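You operate a simulated robot arm through the tools that you are given. There is no shell and no other tool. Be economical: measure what you need, move in short steps, check, and stop when the job is done.

You are at the controls of a simulated two-armed robot. One attempt, no reset.

TASK
Clamp drive 257, swap its blue stick for the yellow cap, then free it again.
Fine: leave the stick beside the clamp.

The check looks at the end state, three seconds after you hand in, the way a careful person would. Anything else that was tipped, shoved, dropped, spilled or broken makes it a failure. Lids that push on must go on centred and level and be pressed home; caps that screw on are set level and turned clockwise until they are tight.

THE ROBOT
Two 7-joint arms with fingered hands on one trunk that stands fixed in place. Base frame: the origin is at the foot of the trunk, x ahead of it, y to its left, z up; the work surface is at about z = 0.72. Readings come in m, degrees, newtons and seconds.
The left shoulder is at [0.04, 0.146, 1.105], the right one opposite. With the tool pointing down near the work surface each hand reaches from about 0.28 to 0.72 m from the base axis, measured 20 degrees to its own side. Payload 4 kg a hand.
Tool frame (each hand has its own): the origin (TCP) lies between the finger pads and is the grasp point; the fingertips stand 0.026 m ahead of it; z points along the fingers, y is the line along which they close. Largest opening 0.148 m; the body of the gripper starts 0.073 m behind the TCP. The gripper is a hand of 3 fingers: y runs from the thumb to the fingers, the wrist lies at [0, 0, -0.224] in the tool frame, and closing takes about 1.5 s.
Orientation is that of the tool frame in the base frame, as [roll, pitch, yaw] about the fixed x, y, z axes, in that order (R = Rz(yaw) Ry(pitch) Rx(roll)). With the fingers straight down and closing along the base's y, the tool's x points along the base's -x, its y along +y and its z along -z.

THE INTERFACE
- The arms move only by the tool send_rows. It takes "left_targets", "right_targets" or both (then of equal length, played together; a hand with none holds still); each is a list of rows, each a list of 6 numbers: the shift along the tool's x, y, z in m, then the turn, a rotation vector about the tool's x, y, z in degrees. In form: [[dx, dy, dz, ax, ay, az], ...]. A call has 1 to 20 rows; each row shifts and turns the commanded pose from where the row before left it, along the tool's axes as they then stand. "left_jaw" and "right_jaw" are, for a hand that has rows, the finger opening in m, from 0 to 0.148, set as the call begins (left out, the last holds). A row lasts 0.2 s, in which the tool goes at most 0.05 m and 8.6 degrees; a call with a longer step from one row to the next is refused whole, and so is a gripper value outside its range. A pose out of reach is approached as far as the arm can. The call stops where the force on the tool passes 90 N (or 10 N more than at its start, if that is more) or the arm is blocked; 0.2 s more then pass. The fingers move at their own pace (about 0.108 m/s each) and stop on an object; they squeeze with about 32 N. The grip force told is the motor's: it shows also when the fingers shut on nothing. Time passes only in rows, and 0.2 s behind the last, so rows that do not move let the fingers close. It gives the time, the measured TCP pose, the force on the tool (base axes), the opening and the grip force at its end, in the units of the frame above (readings bear some noise), with the torque about the TCP (base axes, N m) and any sound that the robot's microphone picked up.
- Cameras (640 x 400 px; columns grow to the right, rows downward): "scene" is now at [0.1084, -0.0208, 1.3402]; the picture's right is [-0.24, -0.97, 0.00], its down [-0.50, 0.12, -0.86] and it looks along [0.83, -0.21, -0.51] (base axes); focal length 250 px, centre (320, 200). "left" rides on the left gripper at [-0.068, -0.039, -0.09] in its tool frame; the picture's right is [0.50, -0.87, 0.00], its down [0.65, 0.38, -0.65] and it looks along [0.57, 0.33, 0.76] (tool axes); focal length 222 px, centre (320, 200). "right" rides on the right gripper at [0.067, -0.039, -0.09] in its tool frame; the picture's right is [0.50, 0.87, 0.00], its down [-0.66, 0.38, -0.65] and it looks along [-0.57, 0.33, 0.76] (tool axes); focal length 222 px, centre (320, 200). There is no depth. A picture from a camera that has moved, and an enlarged one, comes with that camera's place and axes in the base frame and with its lens.
- capture(camera): a new picture of that camera. No time passes.
- slide_trunk(by): slides the trunk up (or, below 0, down) by that many m; the arms and the scene camera ride with it, the base frame stays. It gives what a move gives, with no picture.
- set_fingers(finger1, finger2, thumb_bend, hand): sets how far each is bent, from 0 (flat) to 1 (curled in); at 0.3 the hand is open as for a grip, at 0.7 the pads meet at the TCP. One left out holds its place. A second passes; each finger stops where it meets its share of the squeeze, and holds until it gets a number again. A gripper value or a shape takes the hand back. It gives what a move gives, with no picture; readings hold the bend of each and the force on the fingers (four entries, about 0 where the hand has none), thumb and palm.
- grasp_type(shape, hand): the hand has 3 fingers and takes this shape, open, in about a second: jaw (thumb against the fingers, like two jaws); tri (thumb and two fingers); tip (a fingertip pinch); poke (one finger out to press); point (the index stretched); flat (the hand flat); cup (the hand cupped); fist (a fist). The gripper value then closes the fingers along that shape, each until it touches; the sizes above hold for jaw. It gives what a move gives, with no picture.
- head_to(pan, tilt): turns the head with the scene camera to pan (to the left, within 86 degrees either way) and tilt (down, from -29 to 69), counted from straight ahead of the robot. It gives what a move gives.
- zoom(camera, box): a new picture of the part [left, top, right, bottom] of that camera's present view, enlarged. No time passes.
- hand_in(): hands the job in; it is judged then, once.

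Go step by step. Nothing tells you positions but the pictures and the camera data: compare them with the known pose of the tool, close in by small moves and look again before you grip or let go. The budget is 120 turns and 78 pictures, counting those below and the enlarged ones. Unless the task says otherwise, let go and move clear before handing in.

The tools are called after "Request:" by a JSON object that holds its "fn" and its "kwargs". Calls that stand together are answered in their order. send_rows: Moves the arms, as the interface text tells. Its arguments: {"type":"object","properties":{"left_targets":{"type":"array"},"left_jaw":{"type":"number"},"right_targets":{"type":"array"},"right_jaw":{"type":"number"}},"required":[]} The other tools are called the same way: slide_trunk (by) slides the trunk up or down; grasp_type (shape, hand) gives the hand a shape; set_fingers (finger1, finger2, thumb_bend, hand) moves the fingers one by one; head_to (pan, tilt) turns the head that bears the scene camera; capture (camera) takes a picture; zoom (camera, box) takes an enlarged picture of a part of a camera's view; hand_in () hands the job in.

At the start:

```text
time_s: 0.0
left_ee_pos: [0.4376, 0.1098, 1.1714]
left_tcp_rot: [-180.0, 0.0, -179.8]
left_force: [-0.2, -0.1, -0.2]
left_wrist_torque: [0.02, -0.01, 0.01]
left_grip_width: 0.1481
left_gripper_force: 0.2
left_shape: jaw
left_bend: [0.3, 0.3, 0.3]
left_finger forces: [0.0, 0.1, 0.1, 0.0, 0.0, 0.0]
right_ee_pos: [0.3322, -0.1899, 1.2292]
right_tcp_rot: [-179.9, -0.1, -179.8]
right_force: [0.5, 0.3, 0.0]
right_wrist_torque: [0.0, -0.03, 0.01]
right_grip_width: 0.1482
right_gripper_force: 0.0
right_shape: jaw
right_bend: [0.3, 0.3, 0.3]
right_finger forces: [0.0, 0.1, 0.0, 0.1, 0.0, 0.0]
trunk travel left (down, up): [-0.275, 0.231]
head pan, tilt: [-13.9, 30.9]
```

scene: 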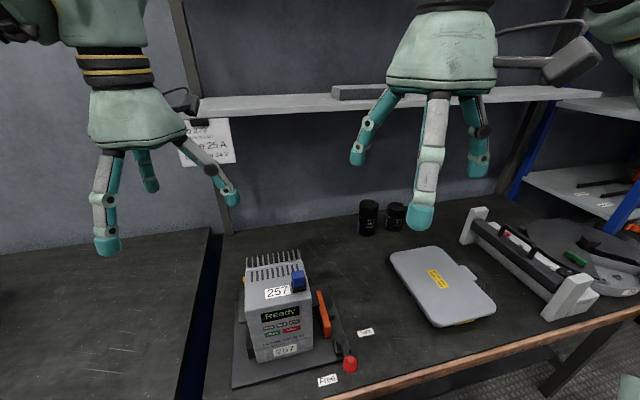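
right: 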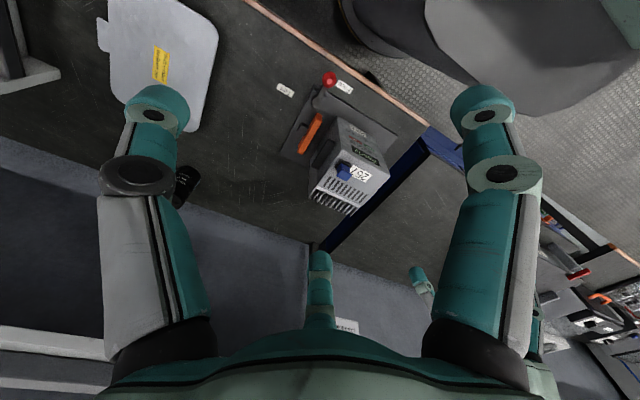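
left: 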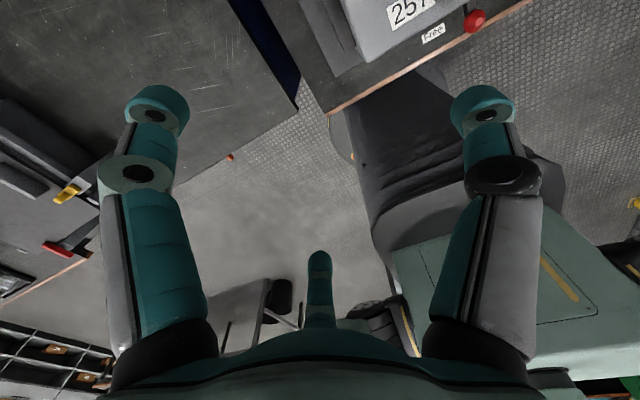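

I see drive 257 on a base plate with a red-knobbed lever, labels beside it, and a blue stick in its top. I need closer views and to find the yellow cap.

Request:
{"fn": "zoom", "kwargs": {"camera": "scene", "box": [220, 230, 400, 400]}}

Request:
{"fn": "zoom", "kwargs": {"camera": "scene", "box": [340, 180, 640, 360]}}

Request:
{"fn": "zoom", "kwargs": {"camera": "right", "box": [240, 60, 440, 240]}}

Request:
{"fn": "zoom", "kwargs": {"camera": "scene", "box": [170, 100, 250, 180]}}

```text
2.35 times, centred on (310, 315) of scene
camera zoom: at [0.1084, -0.0208, 1.3402], right [-0.24, -0.97, 0.0], down [-0.5, 0.12, -0.86], along [0.83, -0.21, -0.51], focal length 588 px, centre (344, -71)
```

zoom: 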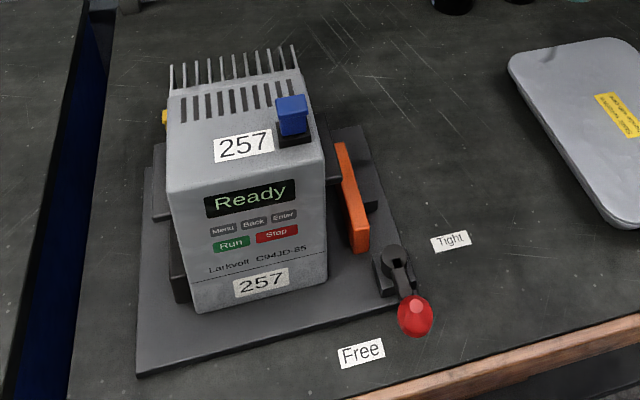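

```text
2.13 times, centred on (490, 270) of scene
camera zoom: at [0.1084, -0.0208, 1.3402], right [-0.24, -0.97, 0.0], down [-0.5, 0.12, -0.86], along [0.83, -0.21, -0.51], focal length 533 px, centre (-43, 51)
```

zoom: 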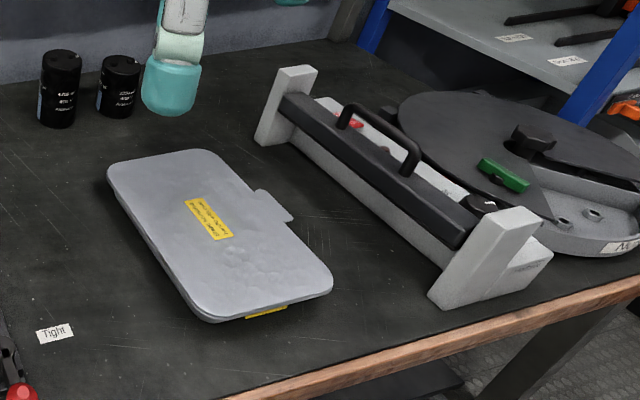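

```text
2.22 times, centred on (340, 150) of right
camera zoom: at [0.2641, -0.2281, 1.3201], right [-0.5, 0.87, 0.0], down [0.66, 0.38, 0.65], along [0.57, 0.33, -0.76], focal length 494 px, centre (276, 311)
```

zoom: 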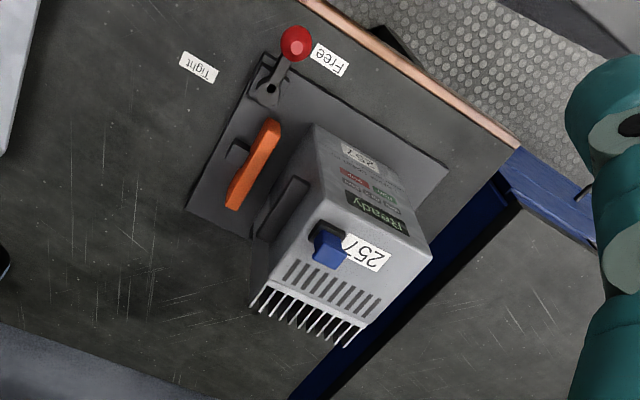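

```text
5.00 times, centred on (210, 140) of scene
camera zoom: at [0.1084, -0.0208, 1.3402], right [-0.24, -0.97, 0.0], down [-0.5, 0.12, -0.86], along [0.83, -0.21, -0.51], focal length 1248 px, centre (870, 500)
```

zoom: 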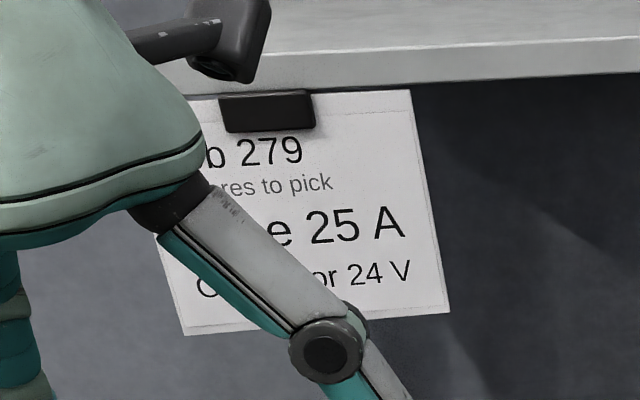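

The lever stands at "Free" and swings toward "Tight". A bit of yellow shows to the left of the drive; I'll look around for the cap.

Request:
{"fn": "send_rows", "kwargs": {"left_targets": [[0, -0.05, 0, 0, 0, 0], [0, -0.05, 0, 0, 0, 0], [0, -0.05, 0, 0, 0, 0], [0, -0.05, 0, 0, 0, 0]]}}

Request:
{"fn": "head_to", "kwargs": {"pan": 0, "tilt": 50}}

Request:
{"fn": "capture", "kwargs": {"camera": "scene"}}

Request:
{"fn": "capture", "kwargs": {"camera": "left"}}

```text
time_s: 1.0
left_ee_pos: [0.4393, -0.0937, 1.1714]
left_tcp_rot: [180.0, 0.1, -179.9]
left_force: [-0.7, -0.2, -0.5]
left_wrist_torque: [0.01, 0.01, -0.01]
left_grip_width: 0.1479
left_gripper_force: 0.0
left_shape: jaw
left_bend: [0.3, 0.3, 0.3]
left_finger forces: [0.0, 0.0, 0.0, 0.0, 0.0, 0.0]
right_ee_pos: [0.3309, -0.191, 1.2293]
right_tcp_rot: [179.8, 0.1, 179.9]
right_force: [0.3, 0.1, 0.8]
right_wrist_torque: [0.02, -0.01, -0.02]
right_grip_width: 0.1482
right_gripper_force: 0.1
right_shape: jaw
right_bend: [0.3, 0.3, 0.3]
right_finger forces: [0.0, 0.1, 0.0, 0.0, 0.0, 0.0]
trunk travel left (down, up): [-0.275, 0.231]
head pan, tilt: [-13.9, 30.9]
```

```text
time_s: 1.8
left_ee_pos: [0.4393, -0.0893, 1.1709]
left_tcp_rot: [180.0, -0.1, 180.0]
left_force: [-1.4, -0.2, 0.5]
left_wrist_torque: [-0.04, -0.02, -0.01]
left_grip_width: 0.1478
left_gripper_force: 0.1
left_shape: jaw
left_bend: [0.3, 0.3, 0.3]
left_finger forces: [0.0, 0.0, 0.1, 0.0, 0.0, 0.0]
right_ee_pos: [0.3323, -0.1888, 1.2289]
right_tcp_rot: [-180.0, 0.1, -180.0]
right_force: [-0.6, 0.3, -0.7]
right_wrist_torque: [0.01, 0.02, -0.01]
right_grip_width: 0.1478
right_gripper_force: 0.2
right_shape: jaw
right_bend: [0.3, 0.3, 0.3]
right_finger forces: [0.1, 0.0, 0.0, 0.0, 0.0, 0.1]
trunk travel left (down, up): [-0.275, 0.231]
head pan, tilt: [0.0, 50.0]
```

```text
70 pictures are left
camera scene: at [0.0981, 0.0013, 1.3122], right [0.0, -1.0, 0.0], down [-0.77, 0.0, -0.64], along [0.64, 0.0, -0.77], focal length 250 px, centre (320, 200)
```

scene: 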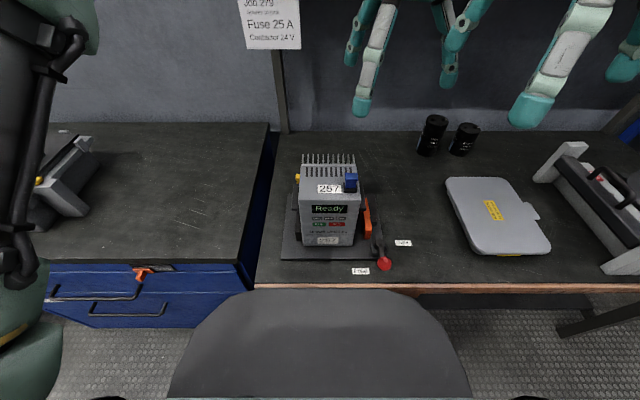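

```text
69 pictures are left
camera left: at [0.507, -0.1281, 1.2615], right [-0.5, -0.87, 0.0], down [-0.66, 0.38, 0.65], along [-0.57, 0.33, -0.76], focal length 222 px, centre (320, 200)
```

left: 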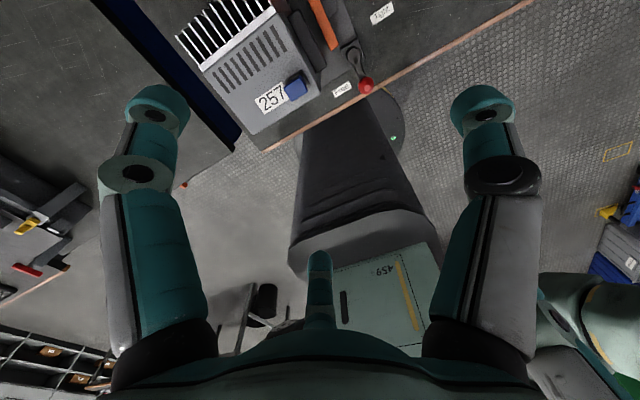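

I moved the left hand the wrong way; tool y is base +y. I'll move it back left and look at the drive's left side.

Request:
{"fn": "send_rows", "kwargs": {"left_targets": [[0, 0.05, 0, 0, 0, 0], [0, 0.05, 0, 0, 0, 0], [0, 0.05, 0, 0, 0, 0], [0, 0.05, 0, 0, 0, 0], [0, 0.05, 0, 0, 0, 0], [0, 0.05, 0, 0, 0, 0], [0, 0.05, 0, 0, 0, 0], [0, 0.05, 0, 0, 0, 0]]}}

Request:
{"fn": "zoom", "kwargs": {"camera": "scene", "box": [260, 140, 420, 290]}}

Request:
{"fn": "capture", "kwargs": {"camera": "left"}}

```text
time_s: 3.6
left_ee_pos: [0.439, 0.3121, 1.1698]
left_tcp_rot: [-179.9, -0.1, 180.0]
left_force: [-0.3, 0.4, -0.1]
left_wrist_torque: [-0.05, 0.02, -0.01]
left_grip_width: 0.1478
left_gripper_force: 0.1
left_shape: jaw
left_bend: [0.3, 0.3, 0.3]
left_finger forces: [0.0, 0.0, 0.1, 0.0, 0.1, 0.0]
right_ee_pos: [0.3305, -0.1874, 1.2299]
right_tcp_rot: [-179.9, 0.0, -180.0]
right_force: [-0.1, -0.1, 0.1]
right_wrist_torque: [0.0, 0.04, 0.02]
right_grip_width: 0.1478
right_gripper_force: 0.0
right_shape: jaw
right_bend: [0.3, 0.3, 0.3]
right_finger forces: [0.0, 0.0, 0.0, 0.0, 0.1, 0.1]
trunk travel left (down, up): [-0.275, 0.231]
head pan, tilt: [0.0, 50.0]
```

```text
2.67 times, centred on (340, 215) of scene
camera zoom: at [0.0975, 0.0026, 1.3122], right [0.0, -1.0, 0.0], down [-0.77, 0.0, -0.64], along [0.64, 0.0, -0.77], focal length 666 px, centre (267, 160)
```

zoom: 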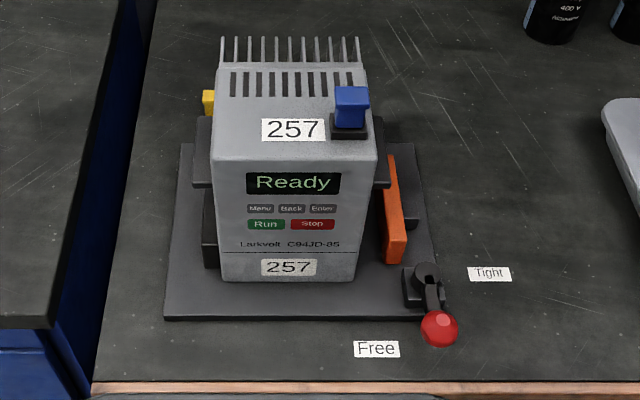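

```text
67 pictures are left
camera left: at [0.5067, 0.2739, 1.259], right [-0.5, -0.87, 0.0], down [-0.65, 0.38, 0.65], along [-0.57, 0.33, -0.76], focal length 222 px, centre (320, 200)
```

left: 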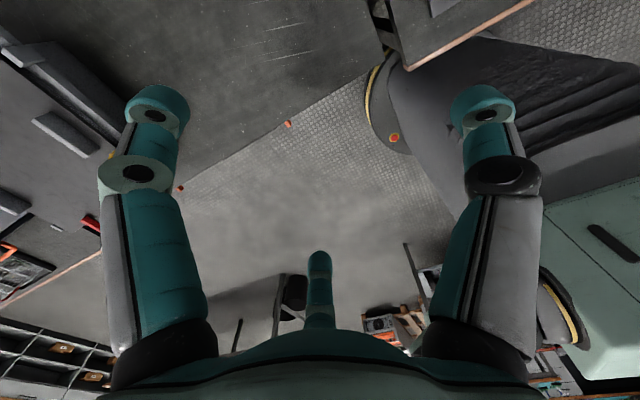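

The yellow cap sits at the drive's rear left. I'll turn the left hand so its camera faces that spot.

Request:
{"fn": "send_rows", "kwargs": {"left_targets": [[-0.015, -0.03, 0.02, 0, 0, 0], [-0.015, -0.03, 0.02, 0, 0, 0], [-0.015, -0.03, 0.02, 0, 0, 0], [-0.015, -0.03, 0.02, 0, 0, 0], [0, -0.03, 0.02, 0, 0, 0], [0, 0, 0, 0, 0, -8.2], [0, 0, 0, 0, 0, -8.2], [0, 0, 0, 0, 0, -8.2], [0, 0, 0, 0, 0, -8.2], [0, 0, 0, 0, 0, -8.2], [0, 0, 0, 0, 0, -8.2], [0, 0, 0, 0, 0, -8.2], [0, 0, 0, 0, 0, -8.2], [0, 0, 0, 0, 0, -8.2], [0, 0, 0, 0, 0, -8.2], [0, 0, 0, 0, 0, -8]]}}

Request:
{"fn": "capture", "kwargs": {"camera": "left"}}

```text
time_s: 7.0
left_ee_pos: [0.4971, 0.1607, 1.0695]
left_tcp_rot: [180.0, 0.0, -89.8]
left_force: [-0.7, -0.3, -0.1]
left_wrist_torque: [-0.01, -0.01, 0.01]
left_grip_width: 0.1479
left_gripper_force: 0.1
left_shape: jaw
left_bend: [0.3, 0.3, 0.3]
left_finger forces: [0.1, 0.1, 0.0, 0.0, 0.0, 0.0]
right_ee_pos: [0.3312, -0.1895, 1.2311]
right_tcp_rot: [180.0, -0.1, -180.0]
right_force: [-0.1, -0.3, 0.1]
right_wrist_torque: [0.01, 0.02, -0.03]
right_grip_width: 0.1481
right_gripper_force: 0.1
right_shape: jaw
right_bend: [0.3, 0.3, 0.3]
right_finger forces: [0.0, 0.0, 0.1, 0.0, 0.0, 0.0]
trunk travel left (down, up): [-0.275, 0.231]
head pan, tilt: [0.0, 50.0]
```

```text
66 pictures are left
camera left: at [0.5355, 0.2281, 1.1597], right [0.87, -0.5, 0.0], down [-0.38, -0.66, 0.65], along [-0.33, -0.57, -0.76], focal length 222 px, centre (320, 200)
```

left: 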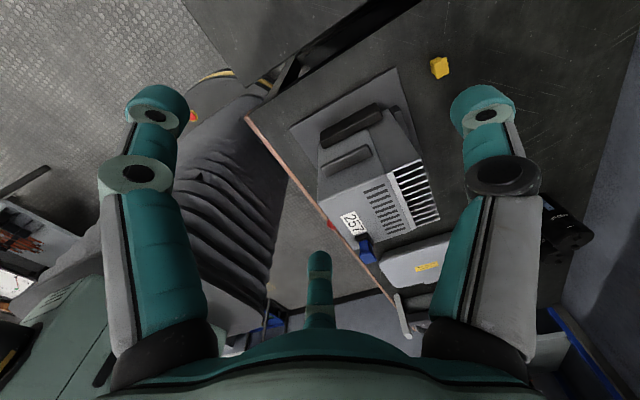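

Request:
{"fn": "zoom", "kwargs": {"camera": "left", "box": [380, 20, 480, 100]}}

Request:
{"fn": "zoom", "kwargs": {"camera": "left", "box": [270, 60, 450, 270]}}

```text
5.00 times, centred on (430, 60) of left
camera zoom: at [0.5355, 0.2281, 1.1597], right [0.87, -0.5, 0.0], down [-0.38, -0.66, 0.65], along [-0.33, -0.57, -0.76], focal length 1111 px, centre (-230, 900)
```

zoom: 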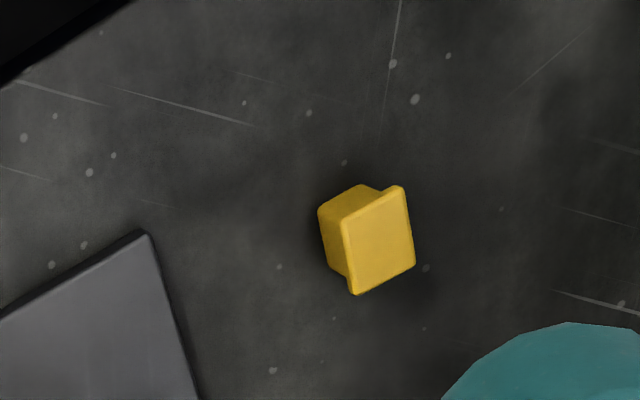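

```text
1.90 times, centred on (360, 165) of left
camera zoom: at [0.5355, 0.2281, 1.1597], right [0.87, -0.5, 0.0], down [-0.38, -0.66, 0.65], along [-0.33, -0.57, -0.76], focal length 423 px, centre (244, 267)
```

zoom: 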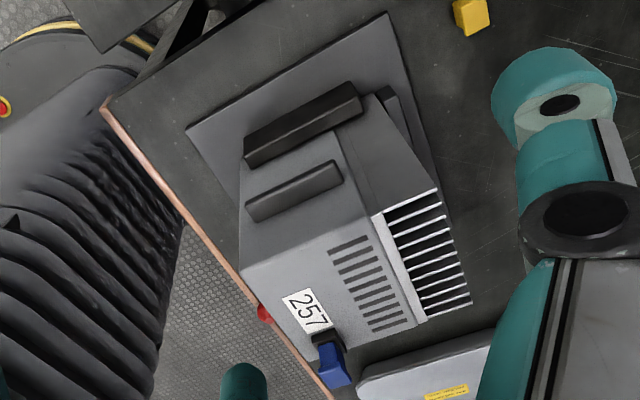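

The yellow cap stands flange-up near (0.67, 0.07). Next I'll bring the right hand lower to look closely at the lever and the blue stick, with the left staying put.

Request:
{"fn": "send_rows", "kwargs": {"right_targets": [[0, -0.02, 0.05, 0, 0, 0], [0, -0.02, 0.05, 0, 0, 0], [0, -0.02, 0.05, 0, 0, 0], [0, 0, 0.05, 0, 0, 0]]}}

Request:
{"fn": "capture", "kwargs": {"camera": "right"}}

```text
refused: row 1 steps farther than a row can; nothing moved
```

```text
63 pictures are left
camera right: at [0.2641, -0.2281, 1.3201], right [-0.5, 0.87, 0.0], down [0.66, 0.38, 0.65], along [0.57, 0.33, -0.76], focal length 222 px, centre (320, 200)
```

right: 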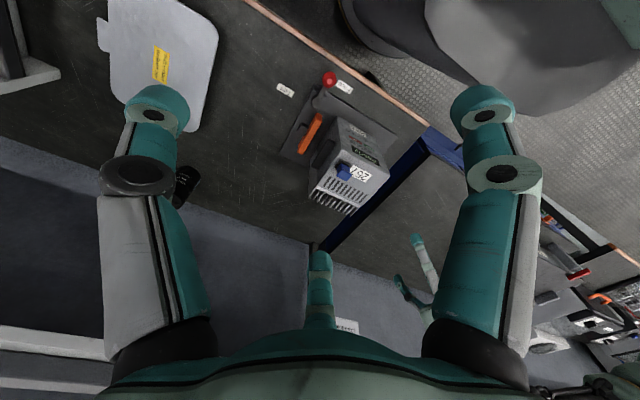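

The combined step was over 0.05 m, so I'll redo it in smaller rows.

Request:
{"fn": "send_rows", "kwargs": {"right_targets": [[0, -0.012, 0.045, 0, 0, 0], [0, -0.012, 0.045, 0, 0, 0], [0, -0.012, 0.045, 0, 0, 0], [0, -0.012, 0.045, 0, 0, 0], [0, -0.012, 0.03, 0, 0, 0]]}}

Request:
{"fn": "capture", "kwargs": {"camera": "right"}}

```text
time_s: 8.2
left_ee_pos: [0.4966, 0.1605, 1.0689]
left_tcp_rot: [180.0, -0.1, -89.9]
left_force: [0.2, 0.5, -0.2]
left_wrist_torque: [0.03, -0.03, 0.02]
left_grip_width: 0.1482
left_gripper_force: 0.1
left_shape: jaw
left_bend: [0.3, 0.3, 0.3]
left_finger forces: [0.1, 0.0, 0.0, 0.1, 0.1, 0.1]
right_ee_pos: [0.3334, -0.25, 1.0168]
right_tcp_rot: [180.0, -0.1, -179.9]
right_force: [0.0, 0.5, 0.6]
right_wrist_torque: [0.0, -0.01, 0.0]
right_grip_width: 0.1479
right_gripper_force: 0.0
right_shape: jaw
right_bend: [0.3, 0.3, 0.3]
right_finger forces: [0.1, 0.1, 0.0, 0.0, 0.0, 0.0]
trunk travel left (down, up): [-0.275, 0.231]
head pan, tilt: [0.0, 50.0]
```

```text
62 pictures are left
camera right: at [0.2643, -0.2883, 1.1075], right [-0.5, 0.87, 0.0], down [0.65, 0.38, 0.65], along [0.57, 0.33, -0.76], focal length 222 px, centre (320, 200)
```

right: 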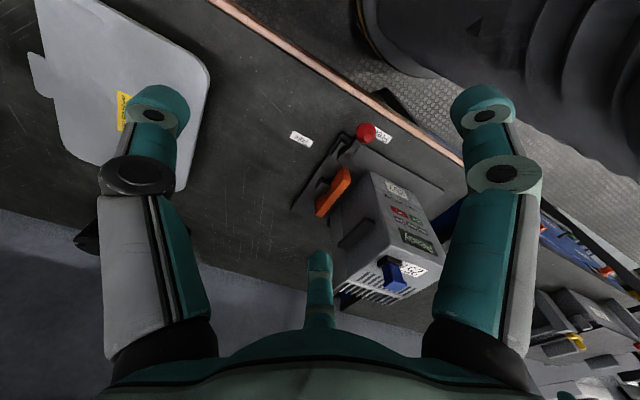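

Request:
{"fn": "zoom", "kwargs": {"camera": "right", "box": [280, 110, 450, 220]}}

Request:
{"fn": "zoom", "kwargs": {"camera": "right", "box": [320, 200, 450, 310]}}

```text
3.64 times, centred on (365, 165) of right
camera zoom: at [0.2643, -0.2883, 1.1075], right [-0.5, 0.87, 0.0], down [0.65, 0.38, 0.65], along [0.57, 0.33, -0.76], focal length 808 px, centre (156, 327)
```

zoom: 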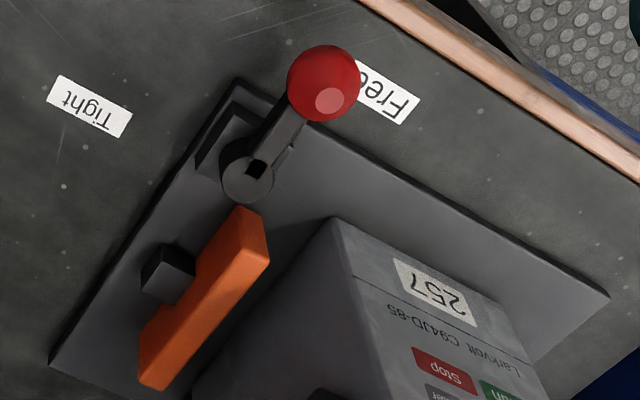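

```text
3.64 times, centred on (385, 255) of right
camera zoom: at [0.2643, -0.2883, 1.1075], right [-0.5, 0.87, 0.0], down [0.65, 0.38, 0.65], along [0.57, 0.33, -0.76], focal length 808 px, centre (84, 0)
```

zoom: 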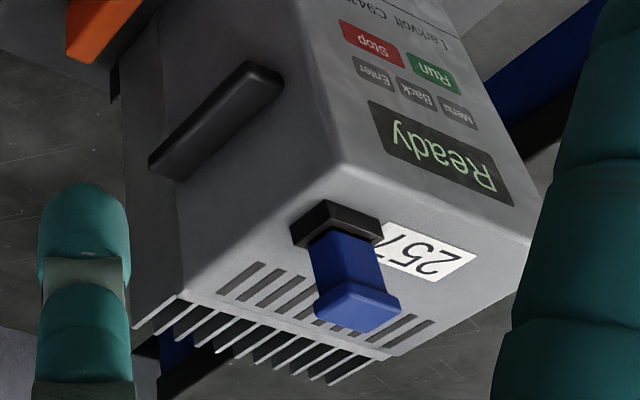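

The knob is near (0.358, -0.149, 0.771), the lever pivot near (0.418, -0.147), and the stick is upright in its socket. I'll try the "tip" pinch on the right hand and see how its fingers close.

Request:
{"fn": "grasp_type", "kwargs": {"hand": "right", "shape": "tip"}}

Request:
{"fn": "capture", "kwargs": {"camera": "right"}}

Request:
{"fn": "send_rows", "kwargs": {"right_targets": [[0, 0, 0, 0, 0, 0], [0, 0, 0, 0, 0, 0], [0, 0, 0, 0, 0, 0], [0, 0, 0, 0, 0, 0]], "right_jaw": 0.02}}

Request:
{"fn": "capture", "kwargs": {"camera": "right"}}

```text
time_s: 9.1
left_ee_pos: [0.4969, 0.1606, 1.0713]
left_tcp_rot: [-179.9, 0.0, -89.9]
left_force: [0.2, 0.2, 0.7]
left_wrist_torque: [0.02, -0.06, -0.03]
left_grip_width: 0.1478
left_gripper_force: 0.1
left_shape: jaw
left_bend: [0.3, 0.3, 0.3]
left_finger forces: [0.0, 0.0, 0.1, 0.1, 0.1, 0.0]
right_ee_pos: [0.3326, -0.2486, 1.0185]
right_tcp_rot: [180.0, 0.0, -179.9]
right_force: [0.8, 0.2, 0.5]
right_wrist_torque: [0.0, -0.02, 0.0]
right_grip_width: 0.1479
right_gripper_force: 0.1
right_shape: tip
right_bend: [0.3, 0.3, 0.3]
right_finger forces: [0.0, 0.0, 0.1, 0.0, 0.0, 0.1]
trunk travel left (down, up): [-0.275, 0.231]
head pan, tilt: [0.0, 50.0]
```

```text
59 pictures are left
camera right: at [0.2645, -0.2877, 1.1081], right [-0.5, 0.87, 0.0], down [0.66, 0.38, 0.65], along [0.57, 0.33, -0.76], focal length 222 px, centre (320, 200)
```

right: 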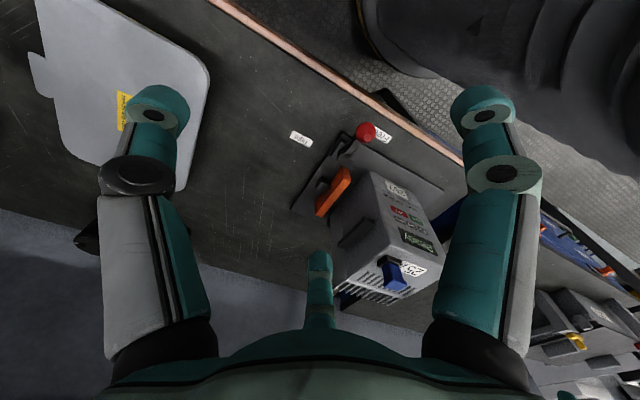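

```text
time_s: 10.1
left_ee_pos: [0.4968, 0.1602, 1.0692]
left_tcp_rot: [180.0, 0.1, -89.8]
left_force: [-0.2, 0.4, 0.3]
left_wrist_torque: [-0.01, 0.02, -0.02]
left_grip_width: 0.1479
left_gripper_force: 0.1
left_shape: jaw
left_bend: [0.3, 0.3, 0.3]
left_finger forces: [0.0, 0.1, 0.0, 0.1, 0.0, 0.0]
right_ee_pos: [0.3328, -0.2483, 1.0178]
right_tcp_rot: [180.0, 0.1, -180.0]
right_force: [-0.5, 0.0, 1.0]
right_wrist_torque: [0.02, -0.01, -0.01]
right_grip_width: 0.0205
right_gripper_force: 0.1
right_shape: tip
right_bend: [0.74, 0.74, 0.7]
right_finger forces: [0.1, 0.0, 0.0, 0.0, 0.1, 0.0]
trunk travel left (down, up): [-0.275, 0.231]
head pan, tilt: [0.0, 50.0]
```

```text
58 pictures are left
camera right: at [0.2645, -0.2877, 1.1079], right [-0.5, 0.87, 0.0], down [0.66, 0.38, 0.65], along [0.57, 0.33, -0.76], focal length 222 px, centre (320, 200)
```

right: 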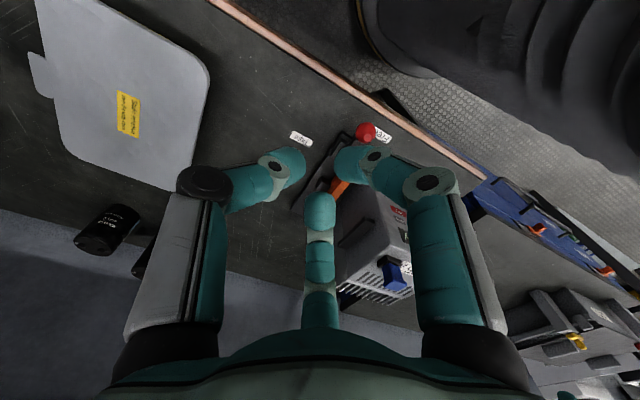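

In "tip" the two fingers come in about 4 cm apart against the thumb. I'll compare "tri" on the right hand and plain jaw on the left at the same opening.

Request:
{"fn": "grasp_type", "kwargs": {"hand": "right", "shape": "tri"}}

Request:
{"fn": "send_rows", "kwargs": {"right_targets": [[0, 0, 0, 0, 0, 0], [0, 0, 0, 0, 0, 0], [0, 0, 0, 0, 0, 0], [0, 0, 0, 0, 0, 0]], "right_jaw": 0.02, "left_targets": [[0, 0, 0, 0, 0, 0], [0, 0, 0, 0, 0, 0], [0, 0, 0, 0, 0, 0], [0, 0, 0, 0, 0, 0]], "left_jaw": 0.02}}

Request:
{"fn": "capture", "kwargs": {"camera": "right"}}

Request:
{"fn": "capture", "kwargs": {"camera": "left"}}

```text
time_s: 11.0
left_ee_pos: [0.4972, 0.1604, 1.0708]
left_tcp_rot: [-179.9, 0.0, -89.9]
left_force: [-0.7, 0.0, -0.5]
left_wrist_torque: [0.02, 0.01, 0.04]
left_grip_width: 0.148
left_gripper_force: 0.0
left_shape: jaw
left_bend: [0.3, 0.3, 0.3]
left_finger forces: [0.0, 0.1, 0.0, 0.0, 0.0, 0.0]
right_ee_pos: [0.3315, -0.2491, 1.0185]
right_tcp_rot: [-180.0, 0.0, -179.9]
right_force: [0.1, 0.1, 0.5]
right_wrist_torque: [0.0, 0.01, -0.01]
right_grip_width: 0.1479
right_gripper_force: 0.0
right_shape: tri
right_bend: [0.3, 0.3, 0.3]
right_finger forces: [0.1, 0.1, 0.0, 0.0, 0.0, 0.0]
trunk travel left (down, up): [-0.275, 0.231]
head pan, tilt: [0.0, 50.0]
```

```text
time_s: 12.0
left_ee_pos: [0.4971, 0.1598, 1.0695]
left_tcp_rot: [180.0, 0.1, -89.9]
left_force: [-0.1, 0.0, 0.1]
left_wrist_torque: [-0.01, 0.0, -0.02]
left_grip_width: 0.0201
left_gripper_force: 0.0
left_shape: jaw
left_bend: [0.74, 0.74, 0.7]
left_finger forces: [0.1, 0.0, 0.0, 0.0, 0.0, 0.1]
right_ee_pos: [0.3321, -0.2494, 1.0166]
right_tcp_rot: [-179.9, 0.0, -180.0]
right_force: [1.6, -0.5, 0.0]
right_wrist_torque: [0.03, 0.01, 0.02]
right_grip_width: 0.0201
right_gripper_force: 0.0
right_shape: tri
right_bend: [0.74, 0.74, 0.7]
right_finger forces: [0.0, 0.0, 0.0, 0.0, 0.0, 0.1]
trunk travel left (down, up): [-0.275, 0.231]
head pan, tilt: [0.0, 50.0]
```

```text
57 pictures are left
camera right: at [0.2645, -0.2877, 1.108], right [-0.5, 0.87, 0.0], down [0.66, 0.38, 0.65], along [0.57, 0.33, -0.76], focal length 222 px, centre (320, 200)
```

right: 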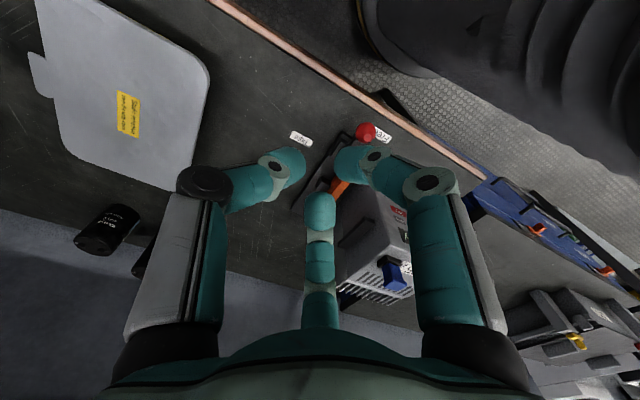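

```text
56 pictures are left
camera left: at [0.5357, 0.228, 1.1597], right [0.87, -0.5, 0.0], down [-0.38, -0.66, 0.65], along [-0.33, -0.57, -0.76], focal length 222 px, centre (320, 200)
```

left: 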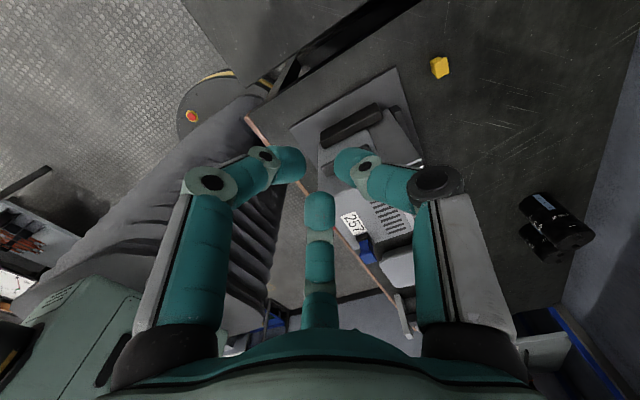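

All the shapes close the same way, with thumb at -y and two fingers at +y. Now I'll test in the air whether the right wrist can make the +90° turn that following the lever needs.

Request:
{"fn": "send_rows", "kwargs": {"right_targets": [[0, 0, 0, 0, 0, -8.2], [0, 0, 0, 0, 0, -8.2], [0, 0, 0, 0, 0, -8.2], [0, 0, 0, 0, 0, -8.2], [0, 0, 0, 0, 0, -8.2], [0, 0, 0, 0, 0, -8.2], [0, 0, 0, 0, 0, -8.2], [0, 0, 0, 0, 0, -8.2], [0, 0, 0, 0, 0, -8.2], [0, 0, 0, 0, 0, -8.2], [0, 0, 0, 0, 0, -8.2], [0, 0, 0, 0, 0, -8.2]], "right_jaw": 0.06}}

Request:
{"fn": "capture", "kwargs": {"camera": "right"}}

```text
time_s: 14.6
left_ee_pos: [0.4968, 0.1615, 1.0705]
left_tcp_rot: [180.0, 0.0, -90.0]
left_force: [-0.7, 0.9, 0.2]
left_wrist_torque: [-0.01, 0.0, -0.02]
left_grip_width: 0.0204
left_gripper_force: 0.1
left_shape: jaw
left_bend: [0.74, 0.74, 0.7]
left_finger forces: [0.0, 0.0, 0.1, 0.1, 0.0, 0.0]
right_ee_pos: [0.3321, -0.2493, 1.0204]
right_tcp_rot: [180.0, -0.1, -81.4]
right_force: [-0.1, 0.2, -0.8]
right_wrist_torque: [-0.02, -0.02, 0.01]
right_grip_width: 0.0596
right_gripper_force: 0.0
right_shape: tri
right_bend: [0.77, 0.77, 0.7]
right_finger forces: [0.0, 0.1, 0.0, 0.0, 0.0, 0.0]
trunk travel left (down, up): [-0.275, 0.231]
head pan, tilt: [0.0, 50.0]
```

```text
55 pictures are left
camera right: at [0.3801, -0.3098, 1.1098], right [-0.78, -0.62, 0.0], down [-0.47, 0.59, 0.65], along [-0.41, 0.51, -0.76], focal length 222 px, centre (320, 200)
```

right: 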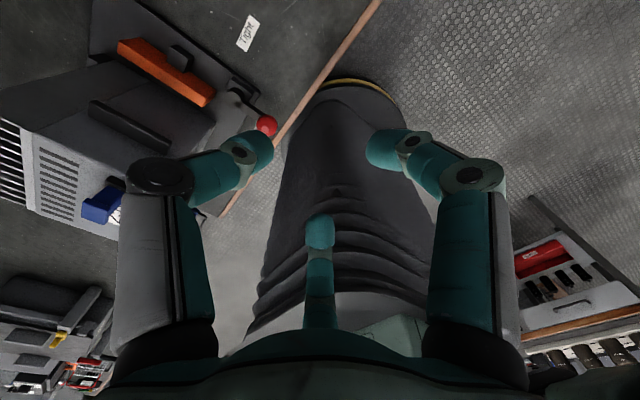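

The turn works fully. I'll go back to yaw 180, use the jaw shape at a 0.08 opening, and hover above the knob.

Request:
{"fn": "grasp_type", "kwargs": {"hand": "right", "shape": "jaw"}}

Request:
{"fn": "send_rows", "kwargs": {"right_targets": [[0, 0, 0, 0, 0, 8.2], [0, 0, 0, 0, 0, 8.2], [0, 0, 0, 0, 0, 8.2], [0, 0, 0, 0, 0, 8.2], [0, 0, 0, 0, 0, 8.2], [0, 0, 0, 0, 0, 8.2], [0, 0, 0, 0, 0, 8.2], [0, 0, 0, 0, 0, 8.2], [0, 0, 0, 0, 0, 8.2], [0, 0, 0, 0, 0, 8.2], [0, 0, 0, 0, 0, 8.2], [0, 0, 0, 0, 0, 8.2], [-0.009, 0.033, 0.034, 0, 0, 0], [-0.009, 0.033, 0.034, 0, 0, 0], [-0.008, 0.034, 0.034, 0, 0, 0], [0, 0, 0.04, 0, 0, 0], [0, 0, 0, 0, 0, 0]], "right_jaw": 0.08}}

Request:
{"fn": "capture", "kwargs": {"camera": "right"}}

Request:
{"fn": "zoom", "kwargs": {"camera": "scene", "box": [290, 160, 450, 290]}}

```text
time_s: 15.5
left_ee_pos: [0.4973, 0.1616, 1.0702]
left_tcp_rot: [180.0, 0.0, -89.8]
left_force: [0.4, -0.1, 0.2]
left_wrist_torque: [0.02, -0.03, -0.01]
left_grip_width: 0.0203
left_gripper_force: 0.1
left_shape: jaw
left_bend: [0.74, 0.74, 0.7]
left_finger forces: [0.0, 0.1, 0.1, 0.0, 0.0, 0.1]
right_ee_pos: [0.3313, -0.2497, 1.0196]
right_tcp_rot: [180.0, 0.0, -81.7]
right_force: [0.2, -0.7, 0.9]
right_wrist_torque: [0.02, 0.0, -0.01]
right_grip_width: 0.1476
right_gripper_force: 0.1
right_shape: jaw
right_bend: [0.3, 0.3, 0.3]
right_finger forces: [0.0, 0.1, 0.0, 0.0, 0.1, 0.0]
trunk travel left (down, up): [-0.275, 0.231]
head pan, tilt: [0.0, 50.0]
```

```text
time_s: 19.1
left_ee_pos: [0.4982, 0.1611, 1.0712]
left_tcp_rot: [-180.0, 0.0, -89.9]
left_force: [-0.1, -0.1, -0.3]
left_wrist_torque: [-0.05, -0.01, 0.02]
left_grip_width: 0.0205
left_gripper_force: 0.0
left_shape: jaw
left_bend: [0.74, 0.74, 0.7]
left_finger forces: [0.0, 0.0, 0.0, 0.1, 0.0, 0.1]
right_ee_pos: [0.3589, -0.1501, 0.8772]
right_tcp_rot: [179.9, 0.1, -180.0]
right_force: [-0.1, -0.4, 0.0]
right_wrist_torque: [-0.01, -0.01, -0.03]
right_grip_width: 0.0806
right_gripper_force: 0.0
right_shape: jaw
right_bend: [0.34, 0.34, 0.7]
right_finger forces: [0.0, 0.0, 0.0, 0.0, 0.1, 0.0]
trunk travel left (down, up): [-0.275, 0.231]
head pan, tilt: [0.0, 50.0]
```

```text
54 pictures are left
camera right: at [0.2907, -0.1886, 0.9673], right [-0.5, 0.87, 0.0], down [0.66, 0.38, 0.65], along [0.57, 0.33, -0.76], focal length 222 px, centre (320, 200)
```

right: 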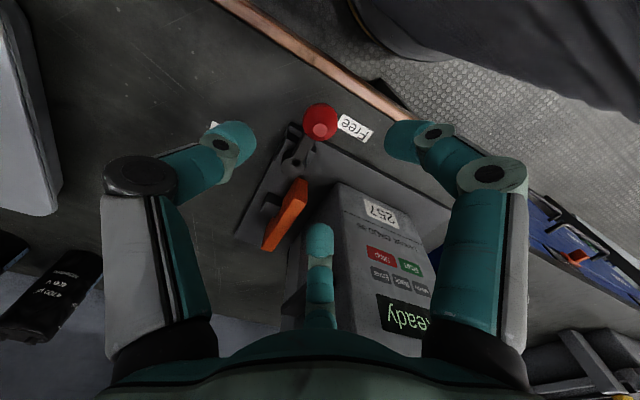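

```text
3.08 times, centred on (370, 225) of scene
camera zoom: at [0.0978, 0.0013, 1.3122], right [0.0, -1.0, 0.0], down [-0.77, 0.0, -0.64], along [0.64, 0.0, -0.77], focal length 768 px, centre (166, 123)
```

zoom: 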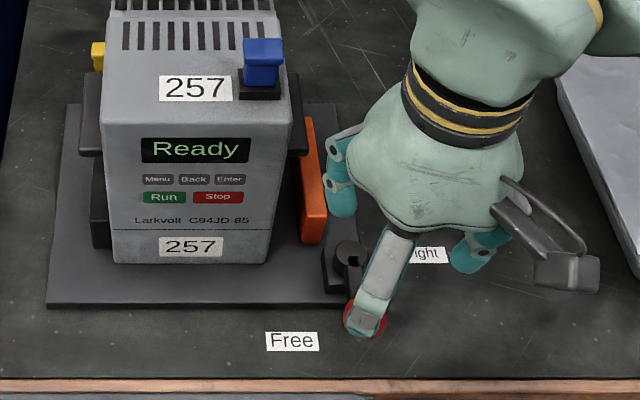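

The knob lies right under the grasp point as computed. I'll narrow the opening to 0.055 and go down around it.

Request:
{"fn": "send_rows", "kwargs": {"right_targets": [[0, 0, 0, 0, 0, 0], [0, 0, 0, 0, 0, 0], [0, 0, 0, 0, 0, 0], [0, 0, 0.03, 0, 0, 0], [0, 0, 0.02, 0, 0, 0], [0, 0, 0, 0, 0, 0]], "right_jaw": 0.055}}

Request:
{"fn": "capture", "kwargs": {"camera": "right"}}

```text
time_s: 20.5
left_ee_pos: [0.498, 0.159, 1.07]
left_tcp_rot: [179.9, 0.0, -89.9]
left_force: [-0.6, 0.4, 0.0]
left_wrist_torque: [-0.01, 0.01, -0.02]
left_grip_width: 0.0205
left_gripper_force: 0.1
left_shape: jaw
left_bend: [0.74, 0.74, 0.7]
left_finger forces: [0.1, 0.0, 0.0, 0.0, 0.1, 0.0]
right_ee_pos: [0.3583, -0.1504, 0.828]
right_tcp_rot: [-179.9, 0.0, -180.0]
right_force: [0.6, 0.0, 0.1]
right_wrist_torque: [0.03, 0.01, 0.0]
right_grip_width: 0.0551
right_gripper_force: 0.1
right_shape: jaw
right_bend: [0.77, 0.77, 0.7]
right_finger forces: [0.0, 0.0, 0.1, 0.0, 0.0, 0.0]
trunk travel left (down, up): [-0.275, 0.231]
head pan, tilt: [0.0, 50.0]
```

```text
52 pictures are left
camera right: at [0.2903, -0.1881, 0.918], right [-0.5, 0.87, 0.0], down [0.66, 0.38, 0.65], along [0.57, 0.33, -0.76], focal length 222 px, centre (320, 200)
```

right: 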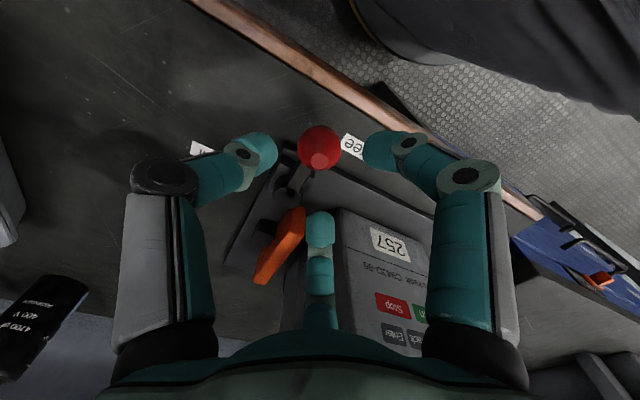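

There's clear space around the ball; going down 4 cm to enclose it.

Request:
{"fn": "send_rows", "kwargs": {"right_targets": [[0, 0, 0.015, 0, 0, 0], [0, 0, 0.013, 0, 0, 0], [0, 0, 0.012, 0, 0, 0], [0, 0, 0, 0, 0, 0]]}}

Request:
{"fn": "capture", "kwargs": {"camera": "right"}}

```text
time_s: 21.5
left_ee_pos: [0.498, 0.1603, 1.0713]
left_tcp_rot: [179.9, 0.0, -89.9]
left_force: [-0.2, 0.5, 1.0]
left_wrist_torque: [0.02, -0.03, 0.03]
left_grip_width: 0.0203
left_gripper_force: 0.0
left_shape: jaw
left_bend: [0.74, 0.74, 0.7]
left_finger forces: [0.0, 0.0, 0.1, 0.0, 0.0, 0.0]
right_ee_pos: [0.3576, -0.1489, 0.7881]
right_tcp_rot: [-179.9, 0.1, -179.9]
right_force: [0.1, 0.4, -0.3]
right_wrist_torque: [0.01, 0.01, 0.0]
right_grip_width: 0.0554
right_gripper_force: 0.1
right_shape: jaw
right_bend: [0.77, 0.77, 0.7]
right_finger forces: [0.1, 0.0, 0.0, 0.0, 0.0, 0.0]
trunk travel left (down, up): [-0.275, 0.231]
head pan, tilt: [0.0, 50.0]
```

```text
51 pictures are left
camera right: at [0.2901, -0.1879, 0.8793], right [-0.5, 0.87, 0.0], down [0.66, 0.38, 0.65], along [0.57, 0.33, -0.76], focal length 222 px, centre (320, 200)
```

right: 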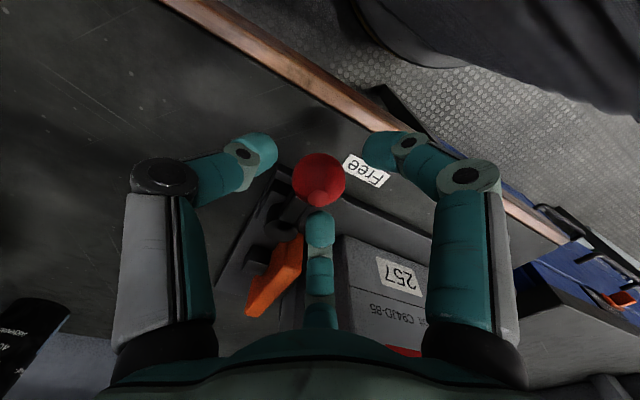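

The ball is centred between the fingers. I'll tighten the cage and swing the lever's first half while turning the hand with it.

Request:
{"fn": "send_rows", "kwargs": {"right_targets": [[0, 0, 0, 0, 0, 0], [0, 0, 0, 0, 0, 0], [-0.0006, -0.0086, 0, 0, 0, -8.2], [-0.0006, -0.0086, 0, 0, 0, -8.2], [-0.0006, -0.0086, 0, 0, 0, -8.2], [-0.0006, -0.0086, 0, 0, 0, -8.2], [-0.0006, -0.0086, 0, 0, 0, -8.2], [0, 0, 0, 0, 0, 0]], "right_jaw": 0.036}}

Request:
{"fn": "capture", "kwargs": {"camera": "right"}}

```text
time_s: 23.3
left_ee_pos: [0.4964, 0.1614, 1.0698]
left_tcp_rot: [180.0, -0.2, -90.1]
left_force: [-0.2, -0.3, 0.0]
left_wrist_torque: [0.01, 0.02, 0.01]
left_grip_width: 0.0204
left_gripper_force: 0.0
left_shape: jaw
left_bend: [0.74, 0.74, 0.7]
left_finger forces: [0.0, 0.1, 0.0, 0.1, 0.0, 0.0]
right_ee_pos: [0.3727, -0.1887, 0.7893]
right_tcp_rot: [-180.0, 0.0, -138.7]
right_force: [-1.7, 4.8, 4.7]
right_wrist_torque: [0.23, 0.03, 0.11]
right_grip_width: 0.038
right_gripper_force: 0.0
right_shape: jaw
right_bend: [0.76, 0.76, 0.7]
right_finger forces: [0.0, 6.0, 0.1, 0.0, 0.1, 0.0]
trunk travel left (down, up): [-0.275, 0.231]
head pan, tilt: [0.0, 50.0]
```

```text
50 pictures are left
camera right: at [0.3468, -0.2624, 0.8786], right [-0.95, 0.32, 0.0], down [0.24, 0.72, 0.65], along [0.21, 0.62, -0.76], focal length 222 px, centre (320, 200)
```

right: 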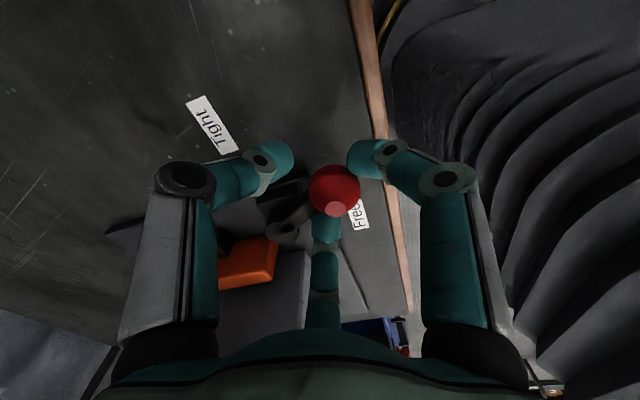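

The lever is following at about 40° with light forces. I'll carry the swing on toward Tight.

Request:
{"fn": "send_rows", "kwargs": {"right_targets": [[-0.0006, -0.0086, 0, 0, 0, -8.2], [-0.0006, -0.0086, 0, 0, 0, -8.2], [-0.0006, -0.0086, 0, 0, 0, -8.2], [-0.0006, -0.0086, 0, 0, 0, -8.2], [-0.0006, -0.0086, 0, 0, 0, -8.2], [0, 0, 0, 0, 0, 0]]}}

Request:
{"fn": "capture", "kwargs": {"camera": "right"}}

Request:
{"fn": "zoom", "kwargs": {"camera": "scene", "box": [290, 160, 450, 290]}}

```text
time_s: 24.7
left_ee_pos: [0.4965, 0.1607, 1.0704]
left_tcp_rot: [180.0, 0.1, -90.0]
left_force: [0.4, -0.2, 0.2]
left_wrist_torque: [0.02, -0.02, 0.02]
left_grip_width: 0.0204
left_gripper_force: 0.1
left_shape: jaw
left_bend: [0.74, 0.74, 0.7]
left_finger forces: [0.0, 0.0, 0.1, 0.1, 0.1, 0.1]
right_ee_pos: [0.4077, -0.2091, 0.7882]
right_tcp_rot: [-180.0, 0.0, -97.8]
right_force: [-4.6, 3.2, 4.6]
right_wrist_torque: [0.18, 0.17, 0.09]
right_grip_width: 0.038
right_gripper_force: 0.0
right_shape: jaw
right_bend: [0.76, 0.47, 0.7]
right_finger forces: [0.1, 7.1, 0.0, 0.0, 0.0, 0.1]
trunk travel left (down, up): [-0.275, 0.231]
head pan, tilt: [0.0, 50.0]
```

```text
49 pictures are left
camera right: at [0.4374, -0.2808, 0.8786], right [-0.93, -0.38, 0.0], down [-0.28, 0.7, 0.65], along [-0.25, 0.61, -0.76], focal length 222 px, centre (320, 200)
```

right: 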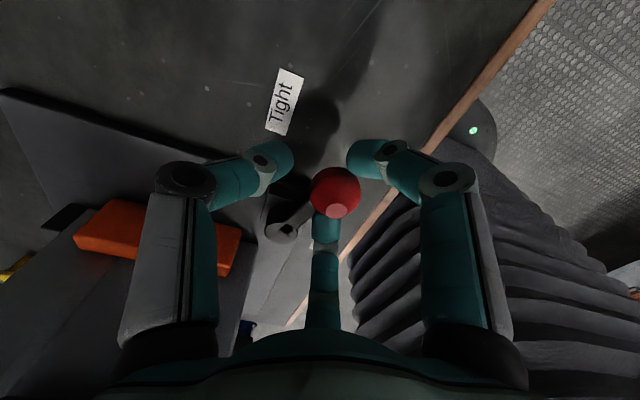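

```text
3.08 times, centred on (370, 225) of scene
camera zoom: at [0.0968, 0.0015, 1.3122], right [0.0, -1.0, 0.0], down [-0.77, 0.0, -0.64], along [0.64, 0.0, -0.77], focal length 768 px, centre (166, 123)
```

zoom: 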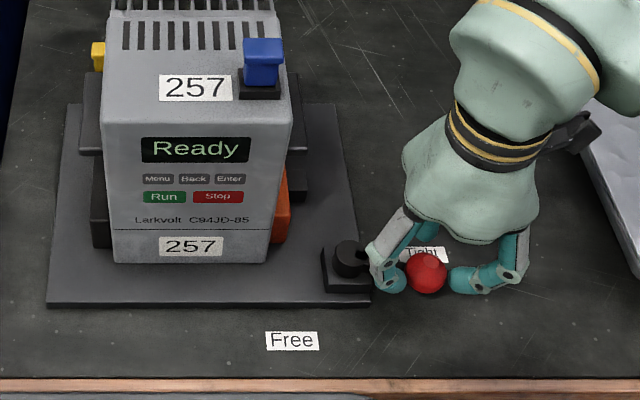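

The orange jaw has closed on the drive. I'll keep swinging until the force shows the end stop.

Request:
{"fn": "send_rows", "kwargs": {"right_targets": [[-0.0006, -0.0086, 0, 0, 0, -8.2], [-0.0003, -0.0065, 0, 0, 0, -6.2], [0, 0, 0, 0, 0, 0]]}}

Request:
{"fn": "send_rows", "kwargs": {"right_targets": [[-0.0003, -0.0065, 0, 0, 0, -6.2], [0, 0, 0, 0, 0, 0]]}}

Request:
{"fn": "zoom", "kwargs": {"camera": "scene", "box": [290, 160, 450, 290]}}

```text
time_s: 25.5
left_ee_pos: [0.4959, 0.1607, 1.0712]
left_tcp_rot: [-179.9, -0.1, -90.0]
left_force: [0.3, -0.1, 0.1]
left_wrist_torque: [0.02, -0.01, 0.0]
left_grip_width: 0.0202
left_gripper_force: 0.1
left_shape: jaw
left_bend: [0.74, 0.74, 0.7]
left_finger forces: [0.0, 0.0, 0.0, 0.0, 0.1, 0.0]
right_ee_pos: [0.4227, -0.2088, 0.789]
right_tcp_rot: [180.0, 0.0, -83.4]
right_force: [-9.7, 5.0, 6.3]
right_wrist_torque: [0.27, 0.36, 0.12]
right_grip_width: 0.0409
right_gripper_force: 0.1
right_shape: jaw
right_bend: [0.76, 0.43, 0.7]
right_finger forces: [0.0, 11.2, 0.1, 0.1, 0.1, 0.1]
trunk travel left (down, up): [-0.275, 0.231]
head pan, tilt: [0.0, 50.0]
```

```text
time_s: 26.1
left_ee_pos: [0.4957, 0.1603, 1.0711]
left_tcp_rot: [-179.9, -0.1, -90.0]
left_force: [0.0, 1.2, -0.3]
left_wrist_torque: [-0.08, -0.01, -0.01]
left_grip_width: 0.0203
left_gripper_force: 0.1
left_shape: jaw
left_bend: [0.74, 0.74, 0.7]
left_finger forces: [0.1, 0.0, 0.1, 0.1, 0.0, 0.0]
right_ee_pos: [0.4295, -0.2078, 0.7886]
right_tcp_rot: [179.9, 0.0, -77.3]
right_force: [-12.0, 4.5, 7.2]
right_wrist_torque: [0.27, 0.47, 0.12]
right_grip_width: 0.0428
right_gripper_force: 0.1
right_shape: jaw
right_bend: [0.76, 0.41, 0.7]
right_finger forces: [0.0, 12.9, 0.0, 0.0, 0.0, 0.1]
trunk travel left (down, up): [-0.275, 0.231]
head pan, tilt: [0.0, 50.0]
```

```text
3.08 times, centred on (370, 225) of scene
camera zoom: at [0.0958, 0.0016, 1.3123], right [0.0, -1.0, 0.0], down [-0.77, 0.0, -0.64], along [0.64, 0.0, -0.77], focal length 768 px, centre (166, 123)
```

zoom: 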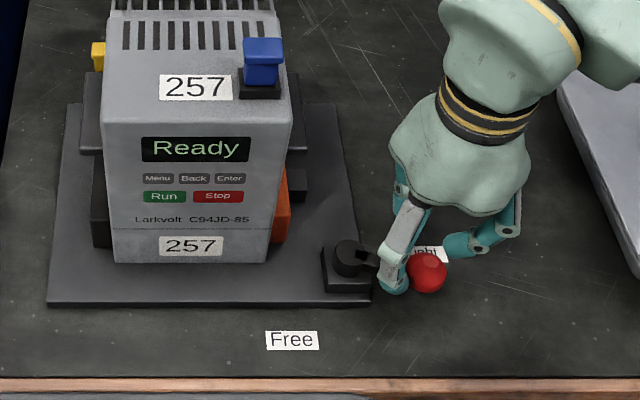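

The ball stopped near 65° of swing while the fingers give way elastically. I'll back up to centre on the ball, grip it firmly, and push again to see if this is the end stop.

Request:
{"fn": "send_rows", "kwargs": {"right_targets": [[0.0006, 0.0086, 0, 0, 0, 8.2], [0.0006, 0.0086, 0, 0, 0, 8.2], [0.0006, 0.0086, 0, 0, 0, 8.2], [0.0006, 0.0086, 0, 0, 0, 8.2], [0, 0, 0, 0, 0, 0]]}}

Request:
{"fn": "send_rows", "kwargs": {"right_targets": [[0, 0, 0, 0, 0, 0], [0, 0, 0, 0, 0, 0], [0, 0, 0, 0, 0, 0], [0, 0, 0, 0, 0, 0]], "right_jaw": 0.01}}

Request:
{"fn": "capture", "kwargs": {"camera": "right"}}

```text
time_s: 27.3
left_ee_pos: [0.497, 0.1594, 1.0707]
left_tcp_rot: [-179.9, -0.1, -89.9]
left_force: [-0.1, -0.3, 0.3]
left_wrist_torque: [0.0, 0.0, 0.02]
left_grip_width: 0.0199
left_gripper_force: 0.0
left_shape: jaw
left_bend: [0.74, 0.74, 0.7]
left_finger forces: [0.1, 0.1, 0.1, 0.0, 0.0, 0.1]
right_ee_pos: [0.3974, -0.2102, 0.7886]
right_tcp_rot: [180.0, 0.0, -110.3]
right_force: [-1.3, 2.6, -0.1]
right_wrist_torque: [0.03, 0.04, 0.06]
right_grip_width: 0.037
right_gripper_force: 0.0
right_shape: jaw
right_bend: [0.76, 0.48, 0.7]
right_finger forces: [0.1, 2.0, 0.0, 0.1, 0.0, 0.0]
trunk travel left (down, up): [-0.275, 0.231]
head pan, tilt: [0.0, 50.0]
```

```text
time_s: 28.3
left_ee_pos: [0.4965, 0.1598, 1.0698]
left_tcp_rot: [-180.0, 0.0, -90.0]
left_force: [-0.3, 0.4, 0.2]
left_wrist_torque: [0.0, 0.04, 0.02]
left_grip_width: 0.0207
left_gripper_force: 0.1
left_shape: jaw
left_bend: [0.74, 0.74, 0.7]
left_finger forces: [0.0, 0.0, 0.1, 0.0, 0.1, 0.1]
right_ee_pos: [0.3985, -0.211, 0.7874]
right_tcp_rot: [180.0, 0.1, -110.2]
right_force: [-1.9, 0.7, -5.5]
right_wrist_torque: [0.1, -0.01, -0.02]
right_grip_width: 0.0188
right_gripper_force: 32.4
right_shape: jaw
right_bend: [0.74, 0.55, 0.7]
right_finger forces: [23.8, 31.6, 0.1, 0.0, 27.6, 0.0]
trunk travel left (down, up): [-0.275, 0.231]
head pan, tilt: [0.0, 50.0]
```

```text
46 pictures are left
camera right: at [0.4104, -0.2873, 0.8774], right [-0.99, -0.17, 0.0], down [-0.13, 0.75, 0.65], along [-0.11, 0.64, -0.76], focal length 222 px, centre (320, 200)
```

right: 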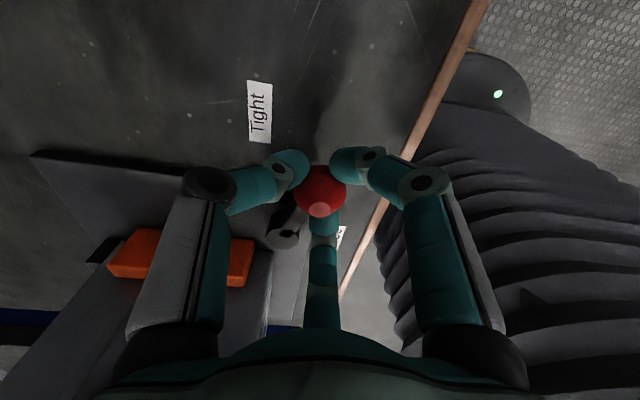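

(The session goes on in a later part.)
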